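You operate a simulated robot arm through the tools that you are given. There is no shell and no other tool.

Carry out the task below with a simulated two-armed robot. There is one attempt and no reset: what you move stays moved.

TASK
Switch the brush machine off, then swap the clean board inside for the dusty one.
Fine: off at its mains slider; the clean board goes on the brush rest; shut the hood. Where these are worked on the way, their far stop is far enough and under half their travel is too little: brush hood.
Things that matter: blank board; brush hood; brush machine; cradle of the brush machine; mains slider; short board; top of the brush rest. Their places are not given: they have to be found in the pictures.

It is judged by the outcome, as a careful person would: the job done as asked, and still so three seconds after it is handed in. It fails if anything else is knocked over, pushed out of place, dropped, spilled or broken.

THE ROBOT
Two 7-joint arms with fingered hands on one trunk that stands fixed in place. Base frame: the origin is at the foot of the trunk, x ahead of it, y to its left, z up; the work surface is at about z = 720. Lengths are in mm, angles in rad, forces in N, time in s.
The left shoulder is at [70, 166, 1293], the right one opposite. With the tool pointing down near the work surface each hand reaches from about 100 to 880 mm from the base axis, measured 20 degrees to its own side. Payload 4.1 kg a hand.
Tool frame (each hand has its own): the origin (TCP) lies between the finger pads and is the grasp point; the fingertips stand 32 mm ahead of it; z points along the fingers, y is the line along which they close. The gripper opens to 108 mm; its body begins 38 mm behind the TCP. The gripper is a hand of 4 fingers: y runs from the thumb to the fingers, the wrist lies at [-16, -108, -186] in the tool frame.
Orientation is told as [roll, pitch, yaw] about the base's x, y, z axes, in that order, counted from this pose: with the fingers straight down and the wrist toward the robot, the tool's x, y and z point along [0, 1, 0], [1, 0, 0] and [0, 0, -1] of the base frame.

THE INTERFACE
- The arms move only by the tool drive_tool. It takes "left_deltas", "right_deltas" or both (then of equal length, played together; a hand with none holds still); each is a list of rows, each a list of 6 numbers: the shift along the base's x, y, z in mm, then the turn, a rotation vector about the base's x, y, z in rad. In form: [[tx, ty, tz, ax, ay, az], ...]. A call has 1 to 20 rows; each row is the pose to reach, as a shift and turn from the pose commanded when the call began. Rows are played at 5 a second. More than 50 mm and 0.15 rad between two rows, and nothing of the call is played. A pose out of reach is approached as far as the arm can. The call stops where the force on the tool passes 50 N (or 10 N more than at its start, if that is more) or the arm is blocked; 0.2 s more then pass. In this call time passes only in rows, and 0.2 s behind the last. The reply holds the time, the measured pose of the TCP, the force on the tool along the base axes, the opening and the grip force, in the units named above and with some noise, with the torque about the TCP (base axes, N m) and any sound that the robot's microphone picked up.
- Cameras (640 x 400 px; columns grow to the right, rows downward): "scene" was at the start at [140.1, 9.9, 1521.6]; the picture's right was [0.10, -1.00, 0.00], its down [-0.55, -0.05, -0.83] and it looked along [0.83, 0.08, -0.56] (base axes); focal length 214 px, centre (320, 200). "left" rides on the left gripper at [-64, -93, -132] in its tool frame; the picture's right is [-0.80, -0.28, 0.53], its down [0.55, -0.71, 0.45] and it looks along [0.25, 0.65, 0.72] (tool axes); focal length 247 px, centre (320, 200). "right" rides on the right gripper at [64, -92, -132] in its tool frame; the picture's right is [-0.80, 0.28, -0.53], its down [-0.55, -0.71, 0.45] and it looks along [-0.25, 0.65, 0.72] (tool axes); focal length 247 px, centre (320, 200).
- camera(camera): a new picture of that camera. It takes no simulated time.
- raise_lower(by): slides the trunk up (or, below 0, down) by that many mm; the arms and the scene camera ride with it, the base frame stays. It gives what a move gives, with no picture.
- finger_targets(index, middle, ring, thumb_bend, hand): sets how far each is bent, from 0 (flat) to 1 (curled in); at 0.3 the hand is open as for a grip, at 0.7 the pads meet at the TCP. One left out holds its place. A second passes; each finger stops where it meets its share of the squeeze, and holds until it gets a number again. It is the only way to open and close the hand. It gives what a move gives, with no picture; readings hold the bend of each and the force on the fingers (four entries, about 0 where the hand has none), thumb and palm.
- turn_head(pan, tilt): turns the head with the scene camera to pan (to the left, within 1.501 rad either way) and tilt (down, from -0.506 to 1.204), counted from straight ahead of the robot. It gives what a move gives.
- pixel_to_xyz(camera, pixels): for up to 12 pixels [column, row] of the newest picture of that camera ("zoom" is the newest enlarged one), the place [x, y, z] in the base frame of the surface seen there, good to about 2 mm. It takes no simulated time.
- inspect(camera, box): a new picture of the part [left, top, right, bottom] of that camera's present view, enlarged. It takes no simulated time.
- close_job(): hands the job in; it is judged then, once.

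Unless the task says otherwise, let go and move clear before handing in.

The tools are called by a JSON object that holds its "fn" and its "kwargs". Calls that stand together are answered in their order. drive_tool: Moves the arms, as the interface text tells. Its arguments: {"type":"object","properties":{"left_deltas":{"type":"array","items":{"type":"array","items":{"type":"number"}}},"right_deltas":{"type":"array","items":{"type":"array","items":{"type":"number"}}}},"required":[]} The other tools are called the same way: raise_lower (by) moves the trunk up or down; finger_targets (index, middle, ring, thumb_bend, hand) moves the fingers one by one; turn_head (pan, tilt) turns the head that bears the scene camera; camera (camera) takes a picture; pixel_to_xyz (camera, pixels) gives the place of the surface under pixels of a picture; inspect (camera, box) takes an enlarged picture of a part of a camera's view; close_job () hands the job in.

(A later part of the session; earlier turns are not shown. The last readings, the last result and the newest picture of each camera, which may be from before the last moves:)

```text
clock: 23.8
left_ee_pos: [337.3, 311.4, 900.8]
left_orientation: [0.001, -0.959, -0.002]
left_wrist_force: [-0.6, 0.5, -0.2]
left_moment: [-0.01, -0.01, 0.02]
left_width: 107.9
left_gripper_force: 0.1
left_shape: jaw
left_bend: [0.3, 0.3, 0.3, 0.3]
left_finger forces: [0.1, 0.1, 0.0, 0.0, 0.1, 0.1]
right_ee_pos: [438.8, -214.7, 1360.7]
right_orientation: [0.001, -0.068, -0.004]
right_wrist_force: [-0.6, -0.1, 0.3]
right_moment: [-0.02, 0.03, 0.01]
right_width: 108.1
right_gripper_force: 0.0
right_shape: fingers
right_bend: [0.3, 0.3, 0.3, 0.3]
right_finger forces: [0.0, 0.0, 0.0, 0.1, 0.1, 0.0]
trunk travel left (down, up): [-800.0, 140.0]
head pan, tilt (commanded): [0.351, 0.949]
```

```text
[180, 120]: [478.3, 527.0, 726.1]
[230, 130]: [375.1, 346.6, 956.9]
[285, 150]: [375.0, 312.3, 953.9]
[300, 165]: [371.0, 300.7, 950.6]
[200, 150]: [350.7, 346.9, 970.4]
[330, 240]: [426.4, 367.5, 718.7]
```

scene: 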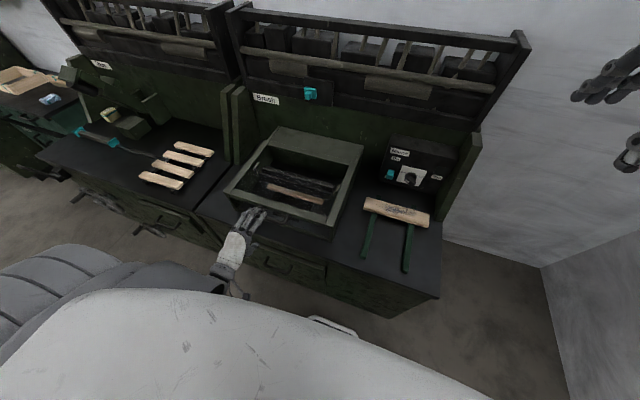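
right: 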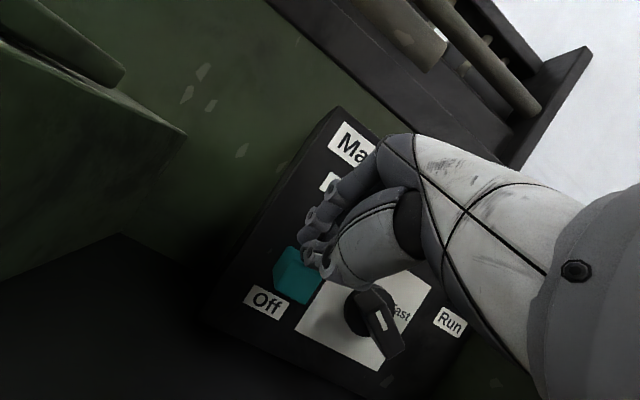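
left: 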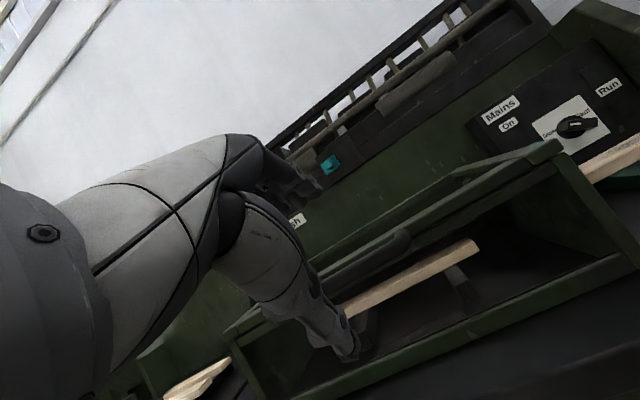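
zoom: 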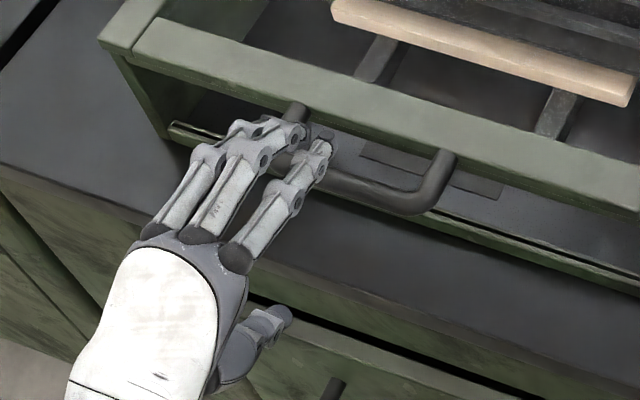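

The fingers span y≈292–350, which fits between the handle legs (270–362). I'll advance along the finger direction onto the bar.

{"fn": "drive_tool", "kwargs": {"left_deltas": [[14, 1, -9, 0, 0, 0], [28, 2, -18, 0, 0, 0], [42, 3, -28, 0, 0, 0], [55, 4, -37, 0, 0, 0], [68, 4, -46, 0, 0, 0]]}}

{"fn": "inspect", "kwargs": {"camera": "scene", "box": [220, 175, 310, 250]}}

{"fn": "camera", "kwargs": {"camera": "left"}}

```text
clock: 25.0
left_ee_pos: [406.5, 319.9, 851.4]
left_orientation: [0.003, -0.959, -0.002]
left_wrist_force: [0.3, 0.0, 0.0]
left_moment: [-0.01, -0.01, -0.04]
left_width: 108.2
left_gripper_force: 0.1
left_shape: jaw
left_bend: [0.3, 0.3, 0.3, 0.3]
left_finger forces: [0.0, 0.0, 0.0, 0.0, 0.1, 0.1]
right_ee_pos: [442.5, -214.8, 1359.4]
right_orientation: [0.0, -0.068, 0.001]
right_wrist_force: [-0.2, -0.7, 0.1]
right_moment: [-0.01, 0.04, -0.02]
right_width: 108.3
right_gripper_force: 0.2
right_shape: fingers
right_bend: [0.3, 0.3, 0.3, 0.3]
right_finger forces: [0.0, 0.0, 0.0, 0.0, 0.1, 0.0]
trunk travel left (down, up): [-800.0, 140.0]
head pan, tilt (commanded): [0.351, 0.949]
```

```text
5.33 times, centred on (265, 212) of scene
```

zoom: 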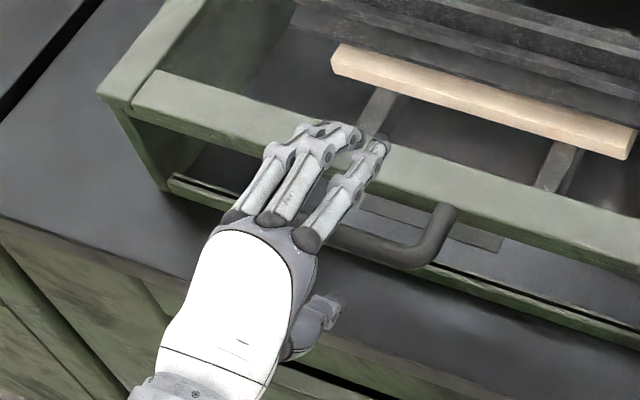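

```text
taken
```

left: 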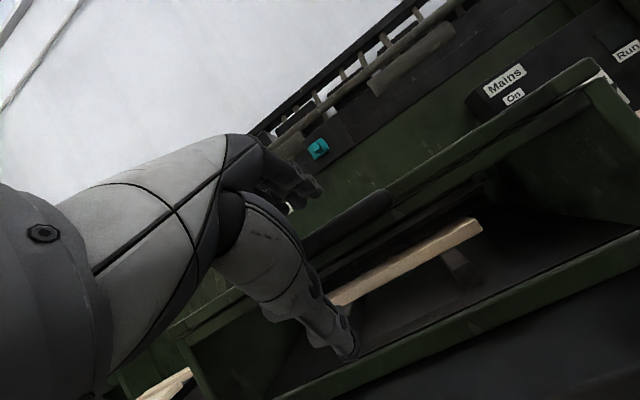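

The fingertips appear over the front bar's front edge. I'll check their x so closing won't land on the frame.

{"fn": "pixel_to_xyz", "kwargs": {"camera": "zoom", "pixels": [[383, 143], [355, 133], [375, 155], [330, 155], [320, 130], [345, 190], [305, 235], [330, 300], [310, 325], [340, 240]]}}

```text
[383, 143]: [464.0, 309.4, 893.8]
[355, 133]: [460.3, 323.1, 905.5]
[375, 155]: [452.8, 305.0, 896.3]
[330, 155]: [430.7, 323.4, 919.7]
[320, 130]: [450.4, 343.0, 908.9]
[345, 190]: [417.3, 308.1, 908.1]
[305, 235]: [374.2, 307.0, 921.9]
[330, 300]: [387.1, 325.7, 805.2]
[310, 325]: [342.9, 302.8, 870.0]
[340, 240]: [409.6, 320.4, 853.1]
```

Tips are at about (464,309,894) and should swing just ahead of the frame edge (x≈457) when closing. I'll back off 4 mm, then close in stages.

{"fn": "drive_tool", "kwargs": {"left_deltas": [[-4, -2, 2, 0, 0, 0]]}}

{"fn": "finger_targets", "kwargs": {"hand": "left", "index": 0.5, "middle": 0.5, "ring": 0.5, "thumb_bend": 0.5}}

{"fn": "inspect", "kwargs": {"camera": "scene", "box": [220, 175, 310, 250]}}

```text
clock: 25.4
left_ee_pos: [403.6, 317.3, 855.4]
left_orientation: [0.001, -0.961, 0.0]
left_wrist_force: [0.3, 0.2, -0.9]
left_moment: [-0.02, 0.02, 0.03]
left_width: 108.1
left_gripper_force: 0.1
left_shape: jaw
left_bend: [0.3, 0.3, 0.3, 0.3]
left_finger forces: [0.1, 0.0, 0.0, 0.0, 0.0, 0.0]
right_ee_pos: [441.1, -214.8, 1360.2]
right_orientation: [0.001, -0.071, -0.002]
right_wrist_force: [0.7, 0.0, 0.0]
right_moment: [0.0, -0.03, 0.0]
right_width: 108.4
right_gripper_force: 0.1
right_shape: fingers
right_bend: [0.3, 0.3, 0.3, 0.3]
right_finger forces: [0.1, 0.0, 0.0, 0.0, 0.1, 0.0]
trunk travel left (down, up): [-800.0, 140.0]
head pan, tilt (commanded): [0.351, 0.949]
```

```text
clock: 26.4
left_ee_pos: [403.5, 318.1, 854.6]
left_orientation: [0.001, -0.96, 0.0]
left_wrist_force: [-0.3, 0.4, 0.2]
left_moment: [-0.01, -0.02, 0.03]
left_width: 56.0
left_gripper_force: 0.1
left_shape: fingers
left_bend: [0.5, 0.5, 0.5, 0.5]
left_finger forces: [0.0, 0.0, 0.0, 0.1, 0.1, 0.0]
right_ee_pos: [441.0, -215.3, 1360.7]
right_orientation: [-0.001, -0.071, -0.001]
right_wrist_force: [0.7, 0.0, -0.1]
right_moment: [-0.02, -0.01, -0.01]
right_width: 108.1
right_gripper_force: 0.0
right_shape: fingers
right_bend: [0.3, 0.3, 0.3, 0.3]
right_finger forces: [0.0, 0.0, 0.1, 0.0, 0.0, 0.1]
trunk travel left (down, up): [-800.0, 140.0]
head pan, tilt (commanded): [0.351, 0.949]
```

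```text
5.33 times, centred on (265, 212) of scene
```

zoom: 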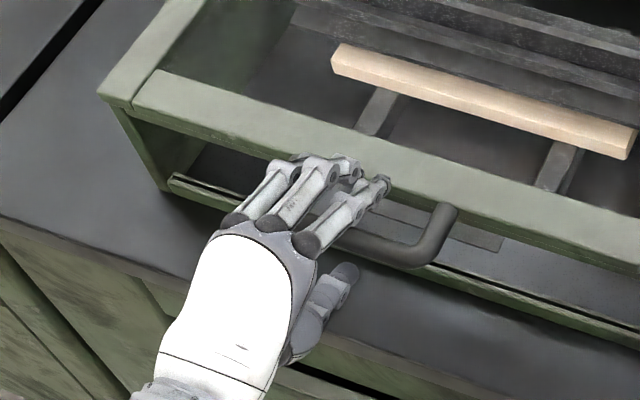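

The fingertips now sit over the gap just ahead of the frame with no contact. I'll close fully onto the bar.

{"fn": "finger_targets", "kwargs": {"hand": "left", "index": 0.75, "middle": 0.75, "ring": 0.75, "thumb_bend": 0.75}}

{"fn": "inspect", "kwargs": {"camera": "scene", "box": [220, 175, 310, 250]}}

{"fn": "camera", "kwargs": {"camera": "left"}}

```text
clock: 27.4
left_ee_pos: [407.2, 318.6, 854.8]
left_orientation: [-0.001, -0.958, -0.001]
left_wrist_force: [27.0, -3.5, -4.6]
left_moment: [0.06, -0.11, -0.36]
left_width: 1.6
left_gripper_force: 17.9
left_shape: fingers
left_bend: [0.74, 0.73, 0.72, 0.71]
left_finger forces: [9.6, 8.8, 10.7, 0.0, 7.0, 0.0]
right_ee_pos: [445.9, -214.7, 1358.4]
right_orientation: [0.001, -0.064, 0.0]
right_wrist_force: [-0.2, -0.3, 0.2]
right_moment: [0.01, 0.0, 0.02]
right_width: 108.4
right_gripper_force: 0.0
right_shape: fingers
right_bend: [0.3, 0.3, 0.3, 0.3]
right_finger forces: [0.1, 0.0, 0.1, 0.0, 0.1, 0.0]
trunk travel left (down, up): [-800.0, 140.0]
head pan, tilt (commanded): [0.351, 0.949]
```

```text
5.33 times, centred on (265, 212) of scene
```

zoom: 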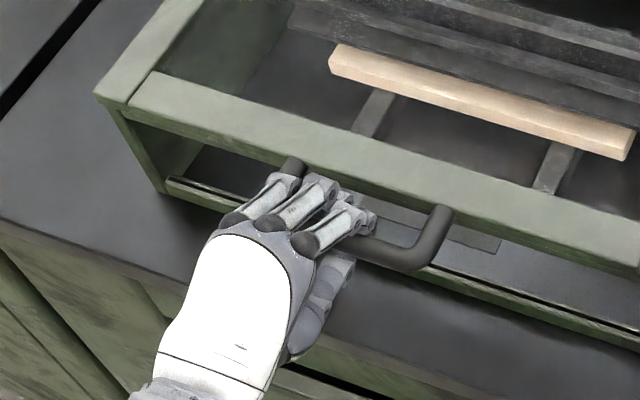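

```text
taken
```

left: 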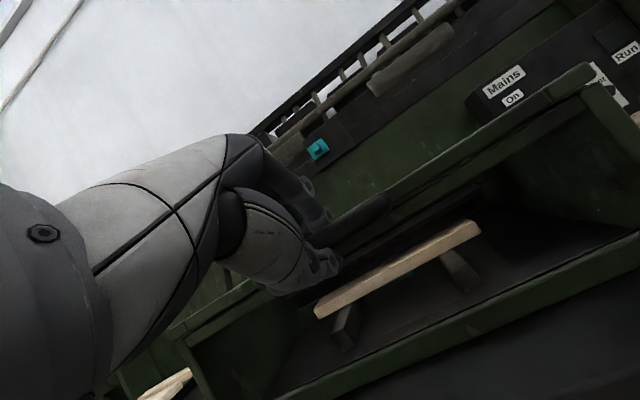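

The fingers hooked around the bar (finger forces about 9 N each, thumb 7 N), caging it, and there's a 27 N pull in x. I'll ease forward a little and try a small lift.

{"fn": "drive_tool", "kwargs": {"left_deltas": [[3, 0, 2, 0, 0, 0], [5, 0, 8, 0, 0, 0], [6, 0, 16, 0, 0, 0], [7, 0, 24, 0, 0, 0]]}}

{"fn": "inspect", "kwargs": {"camera": "scene", "box": [200, 120, 380, 250]}}

```text
clock: 28.4
left_ee_pos: [411.8, 318.1, 877.0]
left_orientation: [0.0, -0.957, 0.0]
left_wrist_force: [7.6, -2.2, -5.9]
left_moment: [-0.02, 0.06, -0.28]
left_width: 0.3
left_gripper_force: 12.8
left_shape: fingers
left_bend: [0.74, 0.74, 0.73, 0.71]
left_finger forces: [4.5, 5.1, 7.1, 0.0, 9.5, 0.0]
right_ee_pos: [443.7, -213.3, 1360.4]
right_orientation: [0.0, -0.069, 0.001]
right_wrist_force: [-0.2, 0.6, -0.6]
right_moment: [0.01, 0.02, -0.03]
right_width: 108.4
right_gripper_force: 0.0
right_shape: fingers
right_bend: [0.3, 0.3, 0.3, 0.3]
right_finger forces: [0.1, 0.1, 0.0, 0.0, 0.0, 0.1]
trunk travel left (down, up): [-800.0, 140.0]
head pan, tilt (commanded): [0.351, 0.949]
```

```text
3.08 times, centred on (290, 185) of scene
```

zoom: 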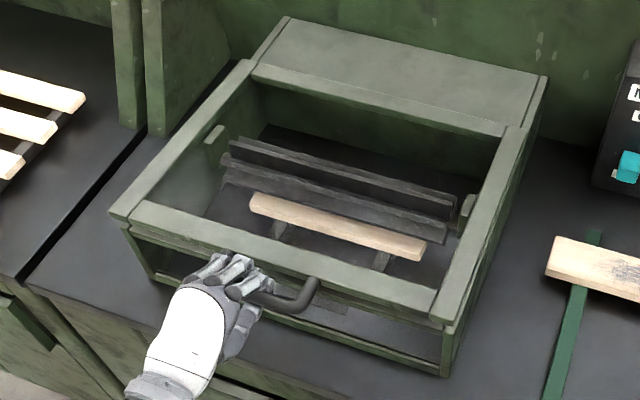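

The lid has come up with low force; the front bar looks raised. I'll measure frame points to locate the hinge line.

{"fn": "pixel_to_xyz", "kwargs": {"camera": "zoom", "pixels": [[150, 215], [400, 290], [180, 150], [465, 240], [225, 95], [500, 160], [290, 80], [480, 125], [310, 60], [500, 100], [500, 130], [505, 118]]}}

```text
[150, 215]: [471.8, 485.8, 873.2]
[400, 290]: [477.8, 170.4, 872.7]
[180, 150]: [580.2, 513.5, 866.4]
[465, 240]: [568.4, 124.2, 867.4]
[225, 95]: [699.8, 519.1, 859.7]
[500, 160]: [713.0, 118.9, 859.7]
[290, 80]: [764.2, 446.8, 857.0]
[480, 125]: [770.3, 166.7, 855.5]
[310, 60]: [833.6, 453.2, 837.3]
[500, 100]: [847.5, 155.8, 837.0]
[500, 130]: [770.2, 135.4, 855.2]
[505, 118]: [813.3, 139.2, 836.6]
```

The frame slopes at about 0.057 rad with zero rise near x≈795–805, so it's hinged there. I'll follow the arc upward, turning the hand partly with it, and check the forces.

{"fn": "drive_tool", "kwargs": {"left_deltas": [[2, 0, 19, 0, 0.031, 0], [4.6, 0, 37.9, 0, 0.062, 0], [8.5, 0, 56.5, 0, 0.093, 0], [13, 0, 75.2, 0, 0.124, 0], [18.5, 0, 93.5, 0, 0.155, 0], [25.1, 0, 111.6, 0, 0.186, 0]]}}

{"fn": "inspect", "kwargs": {"camera": "scene", "box": [200, 120, 380, 250]}}

{"fn": "pixel_to_xyz", "kwargs": {"camera": "zoom", "pixels": [[140, 205], [400, 290], [180, 150], [465, 240], [225, 95], [500, 160], [290, 80], [480, 125]]}}

```text
clock: 29.8
left_ee_pos: [436.7, 319.9, 987.9]
left_orientation: [0.002, -0.773, -0.002]
left_wrist_force: [4.2, -8.5, -6.6]
left_moment: [-0.07, 0.03, -0.27]
left_width: 0.1
left_gripper_force: 11.1
left_shape: fingers
left_bend: [0.74, 0.74, 0.73, 0.71]
left_finger forces: [3.3, 3.7, 6.0, 0.1, 8.5, 0.1]
right_ee_pos: [443.6, -215.9, 1358.9]
right_orientation: [0.004, -0.068, -0.001]
right_wrist_force: [-0.2, -0.1, -0.3]
right_moment: [0.02, -0.02, 0.02]
right_width: 108.3
right_gripper_force: 0.0
right_shape: fingers
right_bend: [0.3, 0.3, 0.3, 0.3]
right_finger forces: [0.0, 0.0, 0.0, 0.0, 0.1, 0.0]
trunk travel left (down, up): [-800.0, 140.0]
head pan, tilt (commanded): [0.351, 0.949]
```

```text
3.08 times, centred on (290, 185) of scene
```

zoom: 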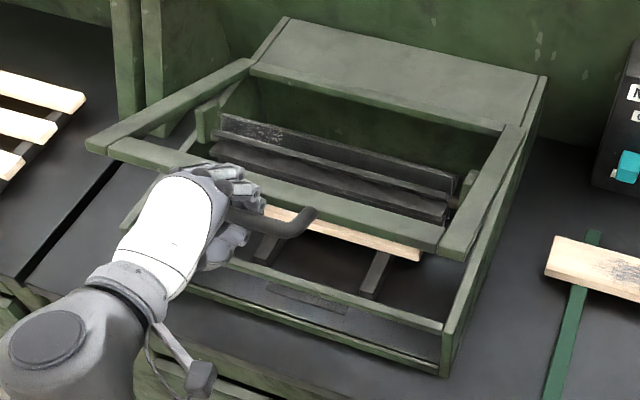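

```text
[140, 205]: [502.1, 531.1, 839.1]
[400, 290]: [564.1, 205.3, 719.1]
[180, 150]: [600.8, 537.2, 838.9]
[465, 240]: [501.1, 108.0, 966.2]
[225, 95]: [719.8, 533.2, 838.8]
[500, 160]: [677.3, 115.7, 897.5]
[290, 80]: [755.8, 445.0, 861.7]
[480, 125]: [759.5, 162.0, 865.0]
```

The lid is at about 0.37 rad, and the forces are low (around 7–8 N). I'll continue along the arc.

{"fn": "drive_tool", "kwargs": {"left_deltas": [[15.6, 0, 34.9, 0, 0.062, 0], [34.7, 0, 68, 0, 0.124, 0], [57, 0, 99.4, 0, 0.186, 0], [82.2, 0, 128.2, 0, 0.248, 0], [110.3, 0, 154.3, 0, 0.31, 0], [140.7, 0, 177.6, 0, 0.372, 0], [173.4, 0, 197.9, 0, 0.434, 0]]}}

{"fn": "camera", "kwargs": {"camera": "scene"}}

{"fn": "inspect", "kwargs": {"camera": "scene", "box": [200, 60, 400, 220]}}

```text
clock: 31.4
left_ee_pos: [612.1, 319.8, 1184.6]
left_orientation: [-0.002, -0.333, 0.001]
left_wrist_force: [7.8, 2.5, -18.9]
left_moment: [-0.18, -0.04, -0.16]
left_width: 0.0
left_gripper_force: 6.8
left_shape: fingers
left_bend: [0.75, 0.74, 0.73, 0.71]
left_finger forces: [0.0, 4.6, 8.4, 0.0, 0.4, 0.0]
left hand out of reach, approached as far as the arm can: row 4
right_ee_pos: [444.7, -213.5, 1360.2]
right_orientation: [-0.001, -0.067, 0.001]
right_wrist_force: [-0.4, -0.8, 0.8]
right_moment: [0.01, -0.02, -0.03]
right_width: 108.5
right_gripper_force: 0.0
right_shape: fingers
right_bend: [0.3, 0.3, 0.3, 0.3]
right_finger forces: [0.0, 0.0, 0.1, 0.0, 0.0, 0.0]
trunk travel left (down, up): [-800.0, 140.0]
head pan, tilt (commanded): [0.351, 0.949]
```

```text
taken
```

scene: 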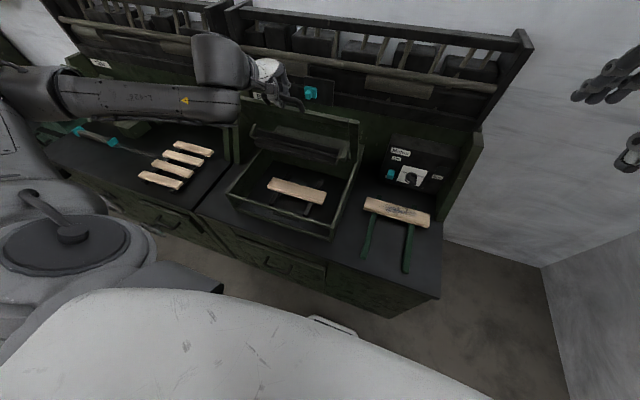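

```text
2.50 times, centred on (300, 140) of scene
```

zoom: 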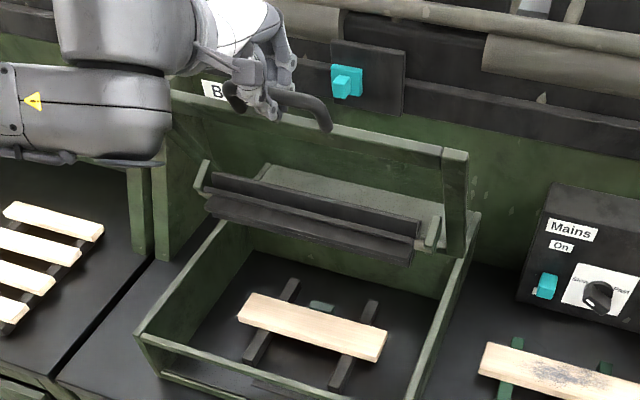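

The roller moves up with the lid, and the clean board lies exposed on the cradle at zoom (310,325). The lid's around 60°; I'll measure it to refine the arc.

{"fn": "pixel_to_xyz", "kwargs": {"camera": "zoom", "pixels": [[455, 160], [450, 200], [460, 240], [430, 150], [380, 140], [320, 110], [290, 98], [240, 110], [320, 125], [300, 190], [470, 155], [462, 215]]}}

```text
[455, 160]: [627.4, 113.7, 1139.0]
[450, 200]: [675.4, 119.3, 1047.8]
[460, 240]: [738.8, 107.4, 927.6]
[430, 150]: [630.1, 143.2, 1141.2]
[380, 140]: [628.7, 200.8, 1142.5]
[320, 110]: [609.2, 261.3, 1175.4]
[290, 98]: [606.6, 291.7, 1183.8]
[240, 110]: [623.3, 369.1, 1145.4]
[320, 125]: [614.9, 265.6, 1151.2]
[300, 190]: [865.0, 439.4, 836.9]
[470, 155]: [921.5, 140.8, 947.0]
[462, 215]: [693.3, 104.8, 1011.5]
```

The lid's at about 1.08 rad; hinge refined to (785, 850) with radius 369. Before going further I'll check how far the shelf sticks out above.

{"fn": "pixel_to_xyz", "kwargs": {"camera": "zoom", "pixels": [[560, 30], [500, 60], [370, 15], [450, 90], [345, 80], [340, 65], [560, 75], [400, 60], [500, 20]]}}

{"fn": "drive_tool", "kwargs": {"left_deltas": [[17, 0, 8.5, 0, 0.031, 0], [33.8, 0, 14.7, 0, 0.062, 0], [51.5, 0, 21, 0, 0.093, 0], [69.1, 0, 27, 0, 0.124, 0], [87, 0, 31.5, 0, 0.155, 0], [105.4, 0, 35.7, 0, 0.186, 0]]}}

{"fn": "camera", "kwargs": {"camera": "scene"}}

{"fn": "inspect", "kwargs": {"camera": "scene", "box": [200, 60, 400, 220]}}

```text
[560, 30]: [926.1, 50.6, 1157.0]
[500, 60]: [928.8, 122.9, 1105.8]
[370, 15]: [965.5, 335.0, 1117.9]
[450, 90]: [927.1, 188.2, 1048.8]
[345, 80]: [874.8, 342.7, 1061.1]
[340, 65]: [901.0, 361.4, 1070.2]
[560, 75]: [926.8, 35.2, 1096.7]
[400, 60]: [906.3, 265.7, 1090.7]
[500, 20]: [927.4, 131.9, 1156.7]
```

```text
clock: 32.8
left_ee_pos: [717.8, 318.9, 1221.5]
left_orientation: [0.0, -0.151, -0.003]
left_wrist_force: [1.4, -0.1, -11.6]
left_moment: [-0.21, 0.02, -0.07]
left_width: 0.0
left_gripper_force: 5.6
left_shape: fingers
left_bend: [0.75, 0.74, 0.73, 0.71]
left_finger forces: [0.0, 3.4, 7.2, 0.0, 0.8, 0.0]
right_ee_pos: [444.1, -213.9, 1359.2]
right_orientation: [0.0, -0.067, -0.001]
right_wrist_force: [0.4, -0.3, -0.3]
right_moment: [0.03, 0.03, 0.02]
right_width: 108.2
right_gripper_force: 0.0
right_shape: fingers
right_bend: [0.3, 0.3, 0.3, 0.3]
right_finger forces: [0.0, 0.0, 0.0, 0.0, 0.0, 0.0]
trunk travel left (down, up): [-800.0, 140.0]
head pan, tilt (commanded): [0.351, 0.949]
```

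```text
taken
```

scene: 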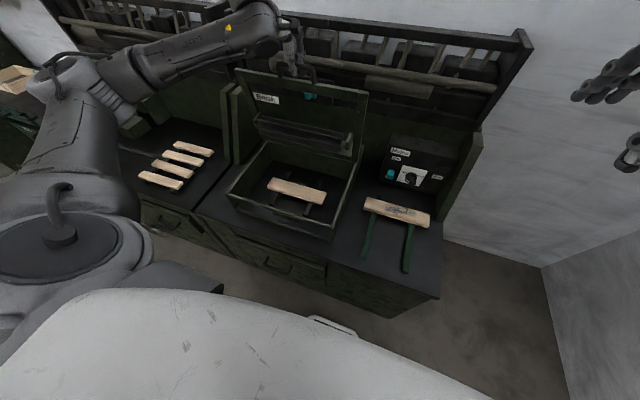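

```text
2.50 times, centred on (300, 140) of scene
```

zoom: 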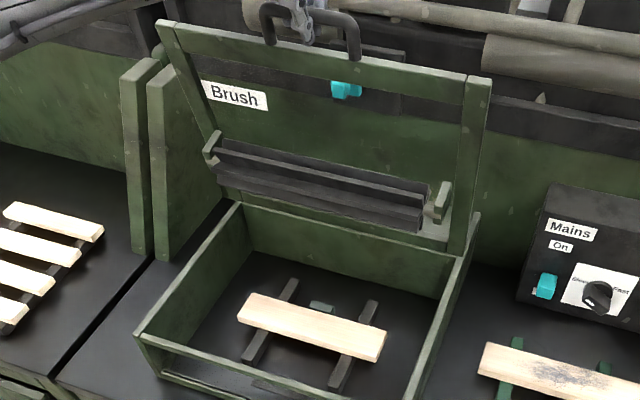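

The lid is near 1.38 rad with forces around 12 N; the shelf front is at x≈926, so there's room. I'll continue slowly toward the stop.

{"fn": "drive_tool", "kwargs": {"left_deltas": [[18, 0, 2.5, 0, 0.031, 0], [37, 0, 4.7, 0, 0.062, 0], [56, 0, 5.7, 0, 0.093, 0], [74, 0, 6.0, 0, 0.124, 0]]}}

{"fn": "inspect", "kwargs": {"camera": "scene", "box": [200, 60, 400, 220]}}

```text
clock: 33.8
left_ee_pos: [792.3, 319.3, 1229.1]
left_orientation: [-0.002, -0.029, 0.0]
left_wrist_force: [-0.1, 2.7, -7.6]
left_moment: [-0.2, 0.05, 0.0]
left_width: 0.1
left_gripper_force: 5.2
left_shape: fingers
left_bend: [0.75, 0.74, 0.74, 0.71]
left_finger forces: [0.0, 2.6, 6.2, 0.0, 1.2, 0.0]
right_ee_pos: [444.1, -213.8, 1359.0]
right_orientation: [0.0, -0.065, 0.0]
right_wrist_force: [-0.6, 0.0, 0.5]
right_moment: [-0.04, 0.02, -0.02]
right_width: 108.2
right_gripper_force: 0.0
right_shape: fingers
right_bend: [0.3, 0.3, 0.3, 0.3]
right_finger forces: [0.1, 0.0, 0.0, 0.0, 0.0, 0.0]
trunk travel left (down, up): [-800.0, 140.0]
head pan, tilt (commanded): [0.351, 0.949]
```

```text
2.50 times, centred on (300, 140) of scene
```

zoom: 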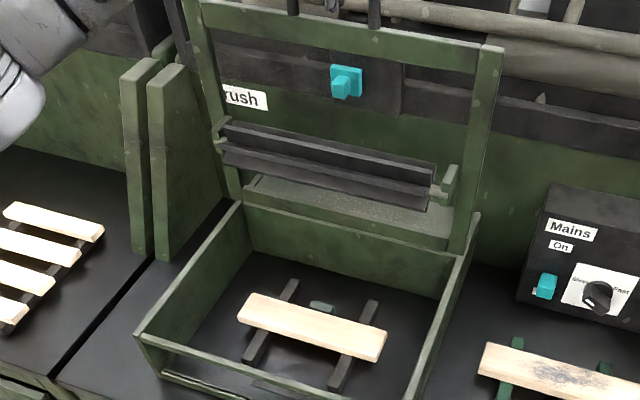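

The lid is about vertical with low force. I'll push on in small steps to find its far stop.

{"fn": "drive_tool", "kwargs": {"left_deltas": [[12, 0, -0.5, 0, 0.02, 0], [24, 0, -1.3, 0, 0.04, 0], [37, 0, -2.3, 0, 0.06, 0]]}}

{"fn": "camera", "kwargs": {"camera": "left"}}

{"fn": "inspect", "kwargs": {"camera": "scene", "box": [200, 30, 400, 190]}}

```text
clock: 34.6
left_ee_pos: [829.6, 319.7, 1226.7]
left_orientation: [0.001, 0.03, -0.003]
left_wrist_force: [-1.5, -0.5, -9.3]
left_moment: [-0.22, -0.01, -0.04]
left_width: 0.0
left_gripper_force: 5.6
left_shape: fingers
left_bend: [0.75, 0.74, 0.74, 0.71]
left_finger forces: [0.0, 2.8, 6.9, 0.1, 1.1, 0.0]
right_ee_pos: [443.6, -214.4, 1358.4]
right_orientation: [0.001, -0.068, -0.001]
right_wrist_force: [-0.1, -0.3, -0.3]
right_moment: [0.0, 0.04, 0.01]
right_width: 108.0
right_gripper_force: 0.0
right_shape: fingers
right_bend: [0.3, 0.3, 0.3, 0.3]
right_finger forces: [0.0, 0.0, 0.0, 0.0, 0.1, 0.0]
trunk travel left (down, up): [-800.0, 140.0]
head pan, tilt (commanded): [0.351, 0.949]
```

```text
taken
```

left: 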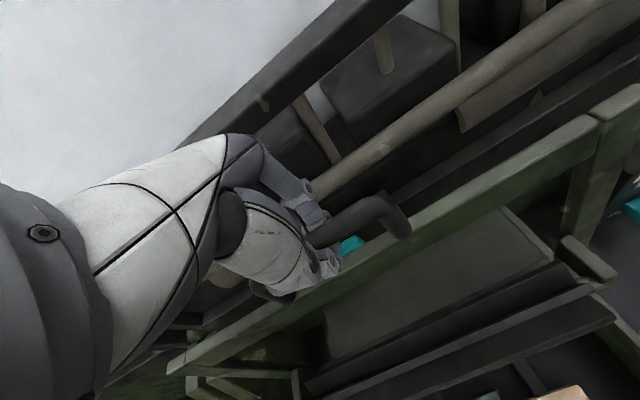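

```text
2.50 times, centred on (300, 110) of scene
```

zoom: 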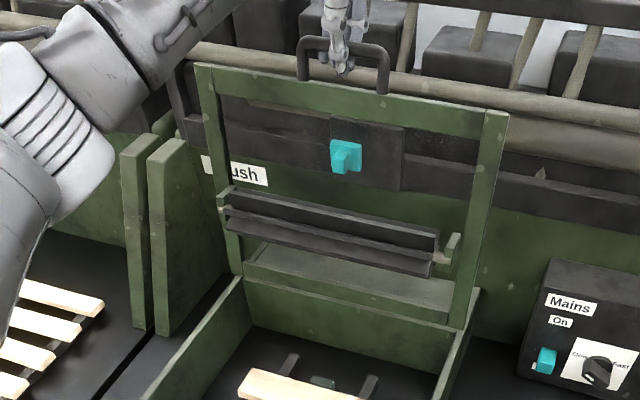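

The lid is past vertical (about 96°) with no stop felt yet. I'll check the clearance between fingers and the shelf pole near (340,175) in the left view.

{"fn": "pixel_to_xyz", "kwargs": {"camera": "left", "pixels": [[345, 175], [370, 155], [320, 185], [305, 200], [310, 215], [300, 165], [395, 205], [450, 230], [500, 200], [380, 220], [630, 100]]}}

{"fn": "drive_tool", "kwargs": {"left_deltas": [[9, 0, -1, 0, 0.015, 0], [18, 0, -2.2, 0, 0.03, 0]]}}

{"fn": "camera", "kwargs": {"camera": "left"}}

```text
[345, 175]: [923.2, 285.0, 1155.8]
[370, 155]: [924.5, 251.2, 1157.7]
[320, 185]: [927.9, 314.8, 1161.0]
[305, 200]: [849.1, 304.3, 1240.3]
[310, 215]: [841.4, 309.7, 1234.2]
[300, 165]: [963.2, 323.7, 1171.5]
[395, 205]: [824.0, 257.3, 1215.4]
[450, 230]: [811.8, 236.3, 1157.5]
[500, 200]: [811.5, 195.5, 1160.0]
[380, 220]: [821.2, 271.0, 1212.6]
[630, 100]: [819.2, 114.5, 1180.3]
```

```text
clock: 35.2
left_ee_pos: [847.2, 319.1, 1224.8]
left_orientation: [0.0, 0.062, 0.001]
left_wrist_force: [-0.2, -2.8, -11.0]
left_moment: [-0.22, 0.04, -0.02]
left_width: 0.0
left_gripper_force: 5.5
left_shape: fingers
left_bend: [0.75, 0.74, 0.74, 0.71]
left_finger forces: [0.1, 2.9, 7.1, 0.0, 0.9, 0.1]
right_ee_pos: [444.1, -214.6, 1359.1]
right_orientation: [0.001, -0.066, 0.001]
right_wrist_force: [0.5, 0.5, -0.4]
right_moment: [0.0, 0.02, 0.0]
right_width: 108.2
right_gripper_force: 0.1
right_shape: fingers
right_bend: [0.3, 0.3, 0.3, 0.3]
right_finger forces: [0.1, 0.0, 0.0, 0.0, 0.1, 0.0]
trunk travel left (down, up): [-800.0, 140.0]
head pan, tilt (commanded): [0.351, 0.949]
```

```text
taken
```

left: 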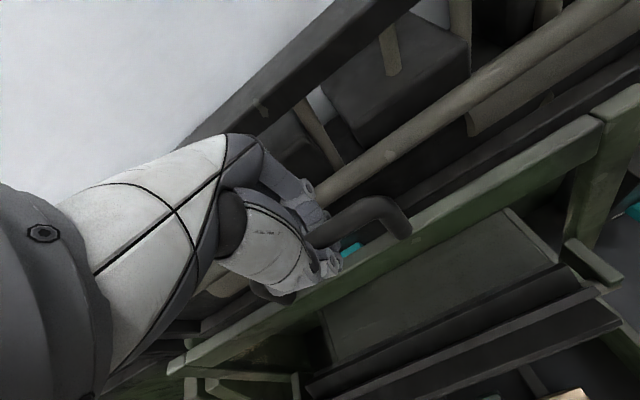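

The pole is at x≈924, and the fingers at about 867–880, still clear. I'll continue in small steps to see if the lid meets its stop.

{"fn": "drive_tool", "kwargs": {"left_deltas": [[9, 0, -1.6, 0, 0.015, 0], [18, 0, -3.4, 0, 0.03, 0], [27, 0, -5.5, 0, 0.046, 0]]}}

{"fn": "camera", "kwargs": {"camera": "left"}}

{"fn": "inspect", "kwargs": {"camera": "scene", "box": [200, 30, 400, 190]}}

```text
clock: 36.0
left_ee_pos: [872.1, 319.4, 1220.8]
left_orientation: [0.001, 0.107, -0.001]
left_wrist_force: [-0.1, 1.6, -4.4]
left_moment: [-0.13, -0.07, -0.01]
left_width: 0.2
left_gripper_force: 5.3
left_shape: fingers
left_bend: [0.75, 0.75, 0.74, 0.71]
left_finger forces: [0.0, 3.5, 5.3, 0.1, 1.0, 0.0]
right_ee_pos: [441.2, -214.9, 1360.4]
right_orientation: [0.0, -0.069, 0.0]
right_wrist_force: [0.3, 0.1, -0.7]
right_moment: [0.03, 0.05, -0.03]
right_width: 108.4
right_gripper_force: 0.0
right_shape: fingers
right_bend: [0.3, 0.3, 0.3, 0.3]
right_finger forces: [0.1, 0.0, 0.0, 0.0, 0.0, 0.0]
trunk travel left (down, up): [-800.0, 140.0]
head pan, tilt (commanded): [0.351, 0.949]
```

```text
taken
```

left: 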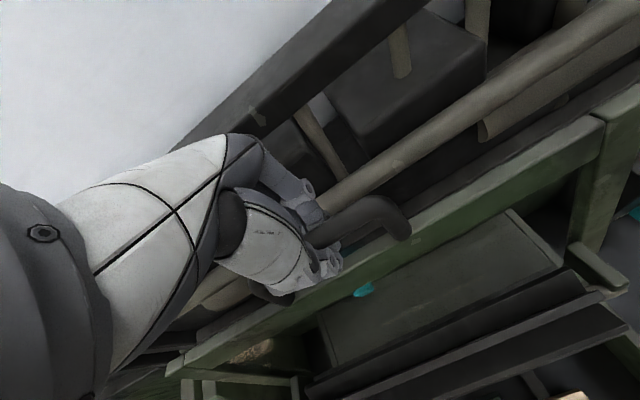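

```text
2.50 times, centred on (300, 110) of scene
```

zoom: 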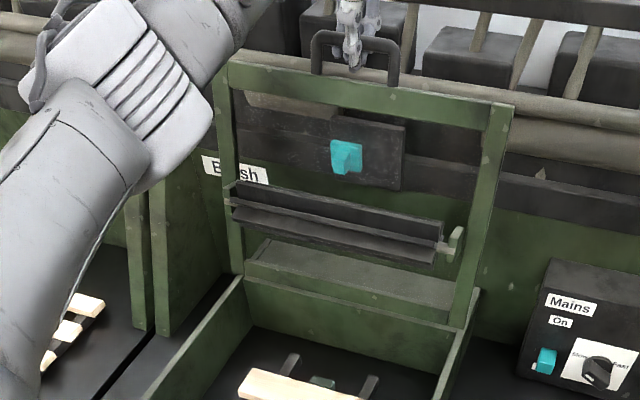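

The lid is at roughly 103°. I'll measure the rail to get the angle and see the remaining gap to the wall fittings.

{"fn": "pixel_to_xyz", "kwargs": {"camera": "zoom", "pixels": [[500, 125], [492, 180], [480, 240], [470, 300], [400, 95], [250, 85], [390, 75], [325, 65], [345, 155], [445, 245], [240, 190], [300, 265]]}}

```text
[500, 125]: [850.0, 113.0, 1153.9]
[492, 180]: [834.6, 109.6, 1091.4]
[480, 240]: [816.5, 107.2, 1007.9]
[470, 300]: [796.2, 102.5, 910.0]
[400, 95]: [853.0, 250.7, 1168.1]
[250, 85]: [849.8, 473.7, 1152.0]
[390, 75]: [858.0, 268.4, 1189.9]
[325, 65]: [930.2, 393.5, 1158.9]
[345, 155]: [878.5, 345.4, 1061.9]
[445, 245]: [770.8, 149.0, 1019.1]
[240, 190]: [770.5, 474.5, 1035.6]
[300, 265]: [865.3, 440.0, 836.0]
```

The lid is at 102.5° without a stop yet. I'll go a little further in fine steps, watching the force.

{"fn": "drive_tool", "kwargs": {"left_deltas": [[6, 0, -1.4, 0, 0.01, 0], [12, 0, -3, 0, 0.02, 0], [18, 0, -4.6, 0, 0.03, 0]]}}

{"fn": "camera", "kwargs": {"camera": "left"}}

{"fn": "inspect", "kwargs": {"camera": "scene", "box": [200, 30, 400, 190]}}

{"fn": "pixel_to_xyz", "kwargs": {"camera": "zoom", "pixels": [[500, 125], [492, 180], [480, 240], [470, 300], [400, 95]]}}

```text
clock: 36.7
left_ee_pos: [872.2, 319.9, 1220.2]
left_orientation: [0.001, 0.134, 0.0]
left_wrist_force: [-47.4, -1.1, -3.5]
left_moment: [-0.03, -2.6, 0.39]
left_width: 0.0
left_gripper_force: 32.4
left_shape: fingers
left_bend: [0.75, 0.74, 0.73, 0.7]
left_finger forces: [0.0, 55.4, 8.1, 0.0, 1.9, 0.0]
left hand out of reach, approached as far as the arm can: row 3
right_ee_pos: [432.1, -216.4, 1363.6]
right_orientation: [-0.001, -0.077, 0.0]
right_wrist_force: [0.5, -0.6, 0.3]
right_moment: [0.04, 0.0, -0.02]
right_width: 108.3
right_gripper_force: 0.1
right_shape: fingers
right_bend: [0.3, 0.3, 0.3, 0.3]
right_finger forces: [0.1, 0.0, 0.1, 0.0, 0.1, 0.0]
trunk travel left (down, up): [-800.0, 140.0]
head pan, tilt (commanded): [0.351, 0.949]
stopped in row 3 (left hand): the force on the tool passed its limit at 57 N (the readings are from after the stop); the commanded pose is now the measured one
```

```text
taken
```

left: 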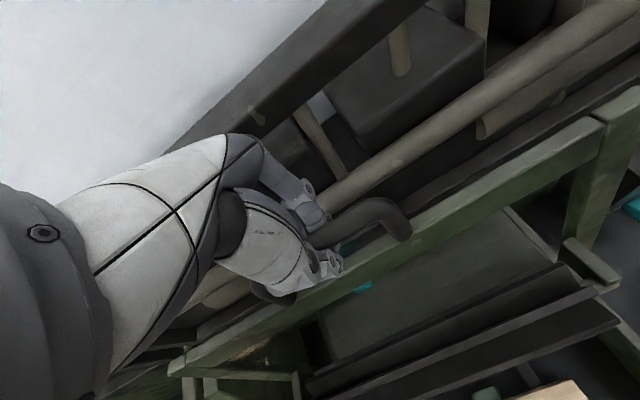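

```text
2.50 times, centred on (300, 110) of scene
```

zoom: 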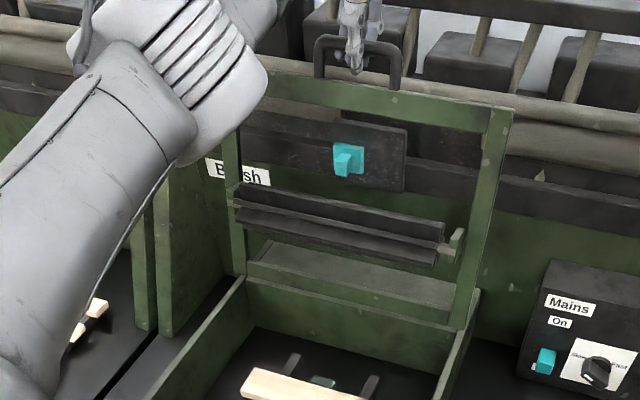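

```text
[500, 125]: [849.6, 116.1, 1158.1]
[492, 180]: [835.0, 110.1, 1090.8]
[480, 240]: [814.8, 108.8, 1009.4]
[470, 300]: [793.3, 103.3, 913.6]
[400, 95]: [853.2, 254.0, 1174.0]
```

The force hit 57 N with the lid unmoved and the load on the middle finger's knuckle (about 55 mm above TCP), so my knuckle met the shelf rail near x≈925. The lid is at 102°, past balance. I'll back off and rotate the hand about the bar to clear the shelf.

{"fn": "drive_tool", "kwargs": {"left_deltas": [[-7, 0, 0, 0, 0, 0], [-9, 0, 1, 0, -0.1, 0], [-10, 0, 2, 0, -0.2, 0], [-11, 0, 3, 0, -0.3, 0], [-11, 0, 3.5, 0, -0.4, 0]]}}

{"fn": "camera", "kwargs": {"camera": "left"}}

{"fn": "inspect", "kwargs": {"camera": "scene", "box": [200, 30, 400, 190]}}

{"fn": "pixel_to_xyz", "kwargs": {"camera": "zoom", "pixels": [[500, 125], [492, 180], [480, 240], [470, 300], [400, 95]]}}

```text
clock: 37.9
left_ee_pos: [871.8, 319.0, 1216.7]
left_orientation: [0.001, -0.263, -0.001]
left_wrist_force: [0.2, -0.8, -5.8]
left_moment: [-0.17, 0.04, -0.01]
left_width: 0.0
left_gripper_force: 2.3
left_shape: fingers
left_bend: [0.75, 0.75, 0.74, 0.71]
left_finger forces: [0.0, 0.1, 4.6, 0.0, 0.2, 0.0]
right_ee_pos: [443.6, -214.7, 1359.6]
right_orientation: [-0.001, -0.068, -0.002]
right_wrist_force: [0.3, -0.9, 0.8]
right_moment: [-0.01, 0.01, -0.01]
right_width: 108.1
right_gripper_force: 0.2
right_shape: fingers
right_bend: [0.3, 0.3, 0.3, 0.3]
right_finger forces: [0.1, 0.1, 0.0, 0.0, 0.0, 0.1]
trunk travel left (down, up): [-800.0, 140.0]
head pan, tilt (commanded): [0.351, 0.949]
```

```text
taken
```

left: 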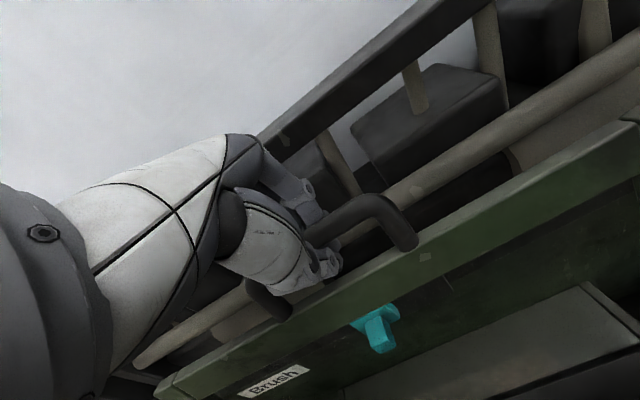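

```text
2.50 times, centred on (300, 110) of scene
```

zoom: 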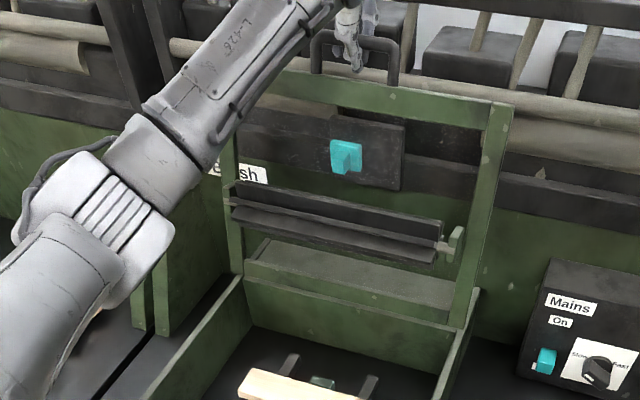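

```text
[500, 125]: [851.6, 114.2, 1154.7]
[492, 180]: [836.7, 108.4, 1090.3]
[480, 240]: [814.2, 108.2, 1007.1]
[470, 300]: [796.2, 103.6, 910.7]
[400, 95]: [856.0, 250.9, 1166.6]
```

The force is down to 6 N and the lid is unchanged at 102°. I'll shift the hand slightly back, then open the fingers partway to release the handle.

{"fn": "drive_tool", "kwargs": {"left_deltas": [[-5, 0, 3, 0, 0, 0], [-9, 0, 6, 0, 0, 0]]}}

{"fn": "finger_targets", "kwargs": {"hand": "left", "index": 0.6, "middle": 0.6, "ring": 0.6, "thumb_bend": 0.45}}

{"fn": "inspect", "kwargs": {"camera": "scene", "box": [200, 30, 400, 190]}}

{"fn": "pixel_to_xyz", "kwargs": {"camera": "zoom", "pixels": [[500, 125], [492, 180], [480, 240], [470, 300], [400, 95]]}}

{"fn": "camera", "kwargs": {"camera": "left"}}

```text
clock: 38.5
left_ee_pos: [863.8, 319.0, 1220.4]
left_orientation: [-0.001, -0.258, -0.004]
left_wrist_force: [-1.4, -0.5, -12.8]
left_moment: [-0.32, 0.0, -0.03]
left_width: 0.0
left_gripper_force: 5.2
left_shape: fingers
left_bend: [0.75, 0.75, 0.74, 0.71]
left_finger forces: [0.0, 0.0, 8.3, 0.0, 1.5, 0.0]
right_ee_pos: [443.6, -215.5, 1359.1]
right_orientation: [-0.001, -0.068, -0.001]
right_wrist_force: [-0.3, -0.7, -0.3]
right_moment: [-0.02, -0.03, 0.01]
right_width: 108.3
right_gripper_force: 0.0
right_shape: fingers
right_bend: [0.3, 0.3, 0.3, 0.3]
right_finger forces: [0.0, 0.0, 0.0, 0.0, 0.1, 0.0]
trunk travel left (down, up): [-800.0, 140.0]
head pan, tilt (commanded): [0.351, 0.949]
```

```text
clock: 39.5
left_ee_pos: [862.5, 318.6, 1222.7]
left_orientation: [0.0, -0.262, -0.002]
left_wrist_force: [0.4, -0.3, 0.0]
left_moment: [-0.02, -0.04, 0.0]
left_width: 49.8
left_gripper_force: 0.5
left_shape: fingers
left_bend: [0.59, 0.6, 0.6, 0.45]
left_finger forces: [0.8, 0.1, 0.0, 0.0, 0.1, 0.0]
right_ee_pos: [442.8, -214.7, 1360.0]
right_orientation: [0.002, -0.069, 0.0]
right_wrist_force: [-0.5, -0.5, 0.3]
right_moment: [0.04, -0.01, -0.01]
right_width: 108.5
right_gripper_force: 0.1
right_shape: fingers
right_bend: [0.3, 0.3, 0.3, 0.3]
right_finger forces: [0.0, 0.0, 0.0, 0.0, 0.0, 0.0]
trunk travel left (down, up): [-800.0, 140.0]
head pan, tilt (commanded): [0.351, 0.949]
```

```text
2.50 times, centred on (300, 110) of scene
```

zoom: 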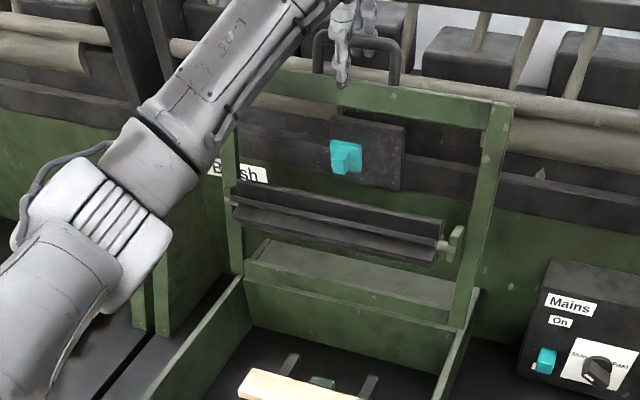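

```text
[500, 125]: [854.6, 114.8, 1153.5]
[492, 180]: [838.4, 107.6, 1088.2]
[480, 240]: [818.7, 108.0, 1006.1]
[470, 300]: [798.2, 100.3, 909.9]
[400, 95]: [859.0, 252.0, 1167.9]
```

```text
taken
```

left: 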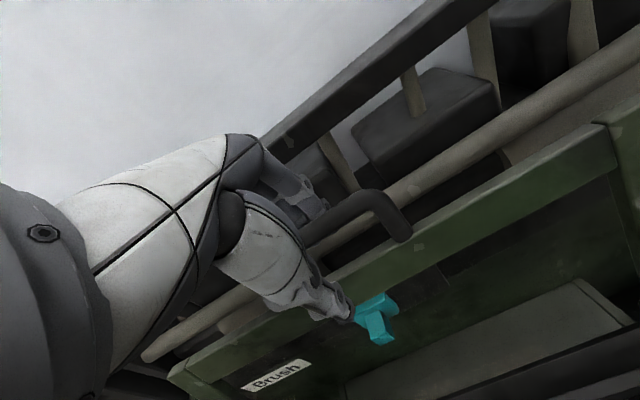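

The lid stays open at about 103° with no force on the hand. I'll open the fingers a bit more and withdraw up and back.

{"fn": "finger_targets", "kwargs": {"hand": "left", "index": 0.45, "middle": 0.45, "ring": 0.45, "thumb_bend": 0.3}}

{"fn": "drive_tool", "kwargs": {"left_deltas": [[-4, 0, 16, 0, 0, 0], [-9, 0, 33, 0, 0, 0], [-14, 0, 52, 0, 0, 0], [-22, 0, 72, 0, 0, 0], [-40, 0, 92, 0, 0, 0], [-70, 0, 105, 0, 0, 0], [-110, 0, 110, 0, 0, 0], [-150, 0, 110, 0, 0, 0]]}}

{"fn": "camera", "kwargs": {"camera": "scene"}}

{"fn": "camera", "kwargs": {"camera": "left"}}

```text
clock: 40.5
left_ee_pos: [862.1, 319.1, 1222.8]
left_orientation: [0.001, -0.261, -0.002]
left_wrist_force: [-3.6, -0.1, -0.2]
left_moment: [0.01, 0.05, 0.04]
left_width: 88.6
left_gripper_force: 1.3
left_shape: fingers
left_bend: [0.45, 0.47, 0.45, 0.3]
left_finger forces: [0.0, 2.8, 0.0, 0.0, 0.1, 0.1]
right_ee_pos: [441.0, -214.5, 1359.4]
right_orientation: [0.0, -0.07, 0.0]
right_wrist_force: [0.9, -0.4, -0.5]
right_moment: [0.0, -0.01, 0.0]
right_width: 108.4
right_gripper_force: 0.0
right_shape: fingers
right_bend: [0.3, 0.3, 0.3, 0.3]
right_finger forces: [0.1, 0.1, 0.1, 0.0, 0.0, 0.0]
trunk travel left (down, up): [-800.0, 140.0]
head pan, tilt (commanded): [0.351, 0.949]
```

```text
clock: 42.3
left_ee_pos: [711.9, 319.7, 1334.3]
left_orientation: [-0.001, -0.265, -0.002]
left_wrist_force: [-1.0, 0.7, 0.2]
left_moment: [-0.01, -0.01, 0.0]
left_width: 88.9
left_gripper_force: 0.0
left_shape: fingers
left_bend: [0.45, 0.45, 0.45, 0.3]
left_finger forces: [0.0, 0.1, 0.1, 0.0, 0.0, 0.0]
right_ee_pos: [440.2, -214.3, 1361.2]
right_orientation: [0.0, -0.069, -0.001]
right_wrist_force: [0.1, 0.2, -0.2]
right_moment: [-0.01, -0.01, -0.02]
right_width: 108.1
right_gripper_force: 0.1
right_shape: fingers
right_bend: [0.3, 0.3, 0.3, 0.3]
right_finger forces: [0.1, 0.1, 0.1, 0.0, 0.0, 0.0]
trunk travel left (down, up): [-800.0, 140.0]
head pan, tilt (commanded): [0.351, 0.949]
```

```text
taken
```

scene: 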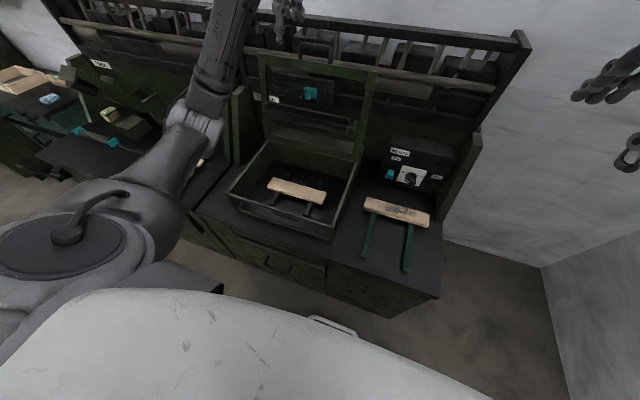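

```text
taken
```

left: 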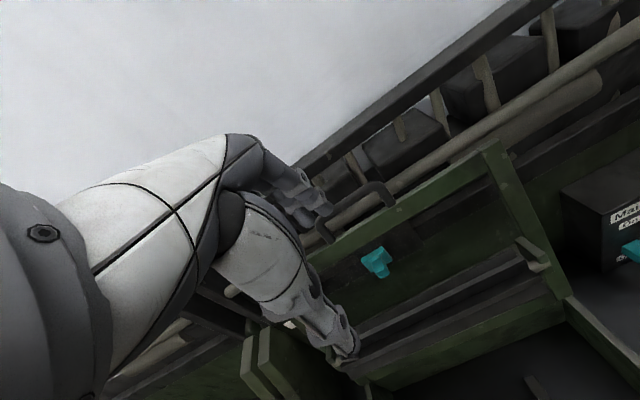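

The lid remains open on its own. Next I'll look closely at the cradle and both boards.

{"fn": "inspect", "kwargs": {"camera": "scene", "box": [220, 130, 370, 250]}}

{"fn": "pixel_to_xyz", "kwargs": {"camera": "zoom", "pixels": [[210, 205], [230, 190], [440, 265], [425, 290], [320, 215], [320, 240], [290, 180], [400, 215], [340, 300], [240, 270], [325, 190], [155, 130]]}}

{"fn": "inspect", "kwargs": {"camera": "scene", "box": [350, 180, 450, 280]}}

{"fn": "pixel_to_xyz", "kwargs": {"camera": "zoom", "pixels": [[95, 120], [110, 75], [490, 180], [475, 215], [270, 110], [270, 140], [270, 165], [90, 180], [70, 290], [370, 240], [350, 360], [360, 110]]}}

```text
3.33 times, centred on (295, 190) of scene
```

zoom: 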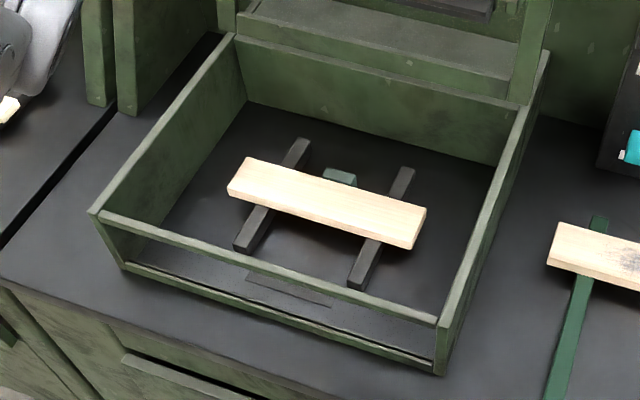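

```text
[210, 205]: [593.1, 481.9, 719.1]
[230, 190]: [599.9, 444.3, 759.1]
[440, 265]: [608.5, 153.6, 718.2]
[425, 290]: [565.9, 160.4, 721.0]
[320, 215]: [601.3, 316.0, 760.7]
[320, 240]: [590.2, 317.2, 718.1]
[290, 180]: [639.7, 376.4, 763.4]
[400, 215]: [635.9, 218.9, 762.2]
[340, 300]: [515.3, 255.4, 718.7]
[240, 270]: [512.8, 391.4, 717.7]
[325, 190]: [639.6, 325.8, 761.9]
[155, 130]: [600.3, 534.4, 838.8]
```

```text
4.00 times, centred on (400, 230) of scene
```

zoom: 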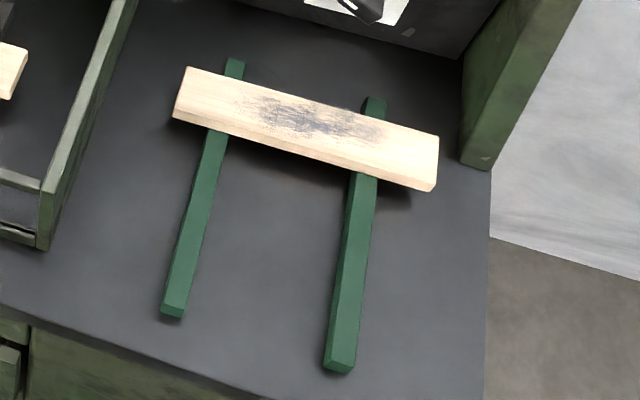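

```text
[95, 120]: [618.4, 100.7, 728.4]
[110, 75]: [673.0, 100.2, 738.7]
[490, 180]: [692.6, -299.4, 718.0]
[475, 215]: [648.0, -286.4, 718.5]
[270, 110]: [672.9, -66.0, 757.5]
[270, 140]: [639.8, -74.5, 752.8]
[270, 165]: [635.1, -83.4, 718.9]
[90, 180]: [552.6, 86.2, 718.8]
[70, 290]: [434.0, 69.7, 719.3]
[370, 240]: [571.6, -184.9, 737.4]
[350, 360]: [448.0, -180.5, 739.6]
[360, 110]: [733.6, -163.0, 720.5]
```

The clean board rests across two dark cradle rails, with a green stop block behind it at zoom (340,177). I'll enlarge the views for exact board edges and rail positions.

{"fn": "inspect", "kwargs": {"camera": "scene", "box": [265, 160, 335, 225]}}

{"fn": "pixel_to_xyz", "kwargs": {"camera": "zoom", "pixels": [[60, 160], [35, 220], [100, 160], [300, 190], [315, 175], [330, 215], [440, 255], [540, 280], [555, 330], [515, 350], [290, 290], [290, 320]]}}

{"fn": "pixel_to_xyz", "kwargs": {"camera": "zoom", "pixels": [[205, 125], [190, 145], [110, 290], [60, 350], [85, 360], [475, 200], [500, 160], [400, 400], [340, 160], [355, 150], [320, 150], [380, 180]]}}

```text
6.15 times, centred on (300, 192) of scene
```

zoom: 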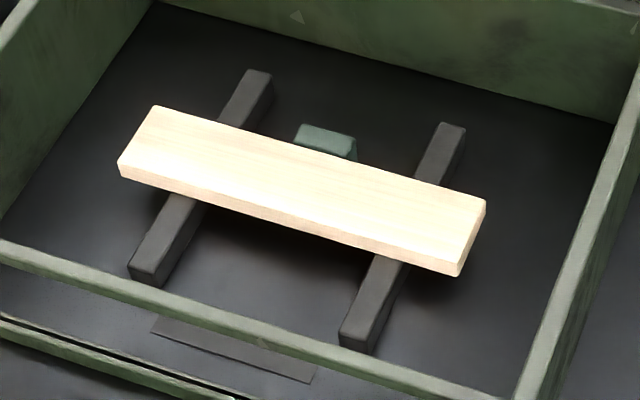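

```text
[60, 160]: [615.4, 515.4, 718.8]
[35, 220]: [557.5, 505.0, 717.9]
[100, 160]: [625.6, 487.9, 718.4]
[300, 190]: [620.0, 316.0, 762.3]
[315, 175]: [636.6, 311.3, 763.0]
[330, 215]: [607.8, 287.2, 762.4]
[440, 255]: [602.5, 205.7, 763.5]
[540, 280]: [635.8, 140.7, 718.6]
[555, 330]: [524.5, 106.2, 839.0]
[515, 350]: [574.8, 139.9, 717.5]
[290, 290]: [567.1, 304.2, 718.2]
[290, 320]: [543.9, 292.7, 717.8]
```

```text
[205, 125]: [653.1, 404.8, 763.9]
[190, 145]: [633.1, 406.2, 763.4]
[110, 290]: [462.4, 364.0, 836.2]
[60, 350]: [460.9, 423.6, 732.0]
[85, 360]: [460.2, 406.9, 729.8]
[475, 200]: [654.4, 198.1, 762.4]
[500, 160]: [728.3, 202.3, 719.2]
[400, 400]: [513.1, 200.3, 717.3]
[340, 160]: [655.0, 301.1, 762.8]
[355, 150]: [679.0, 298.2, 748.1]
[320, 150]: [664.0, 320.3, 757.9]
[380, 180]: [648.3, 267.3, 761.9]
```

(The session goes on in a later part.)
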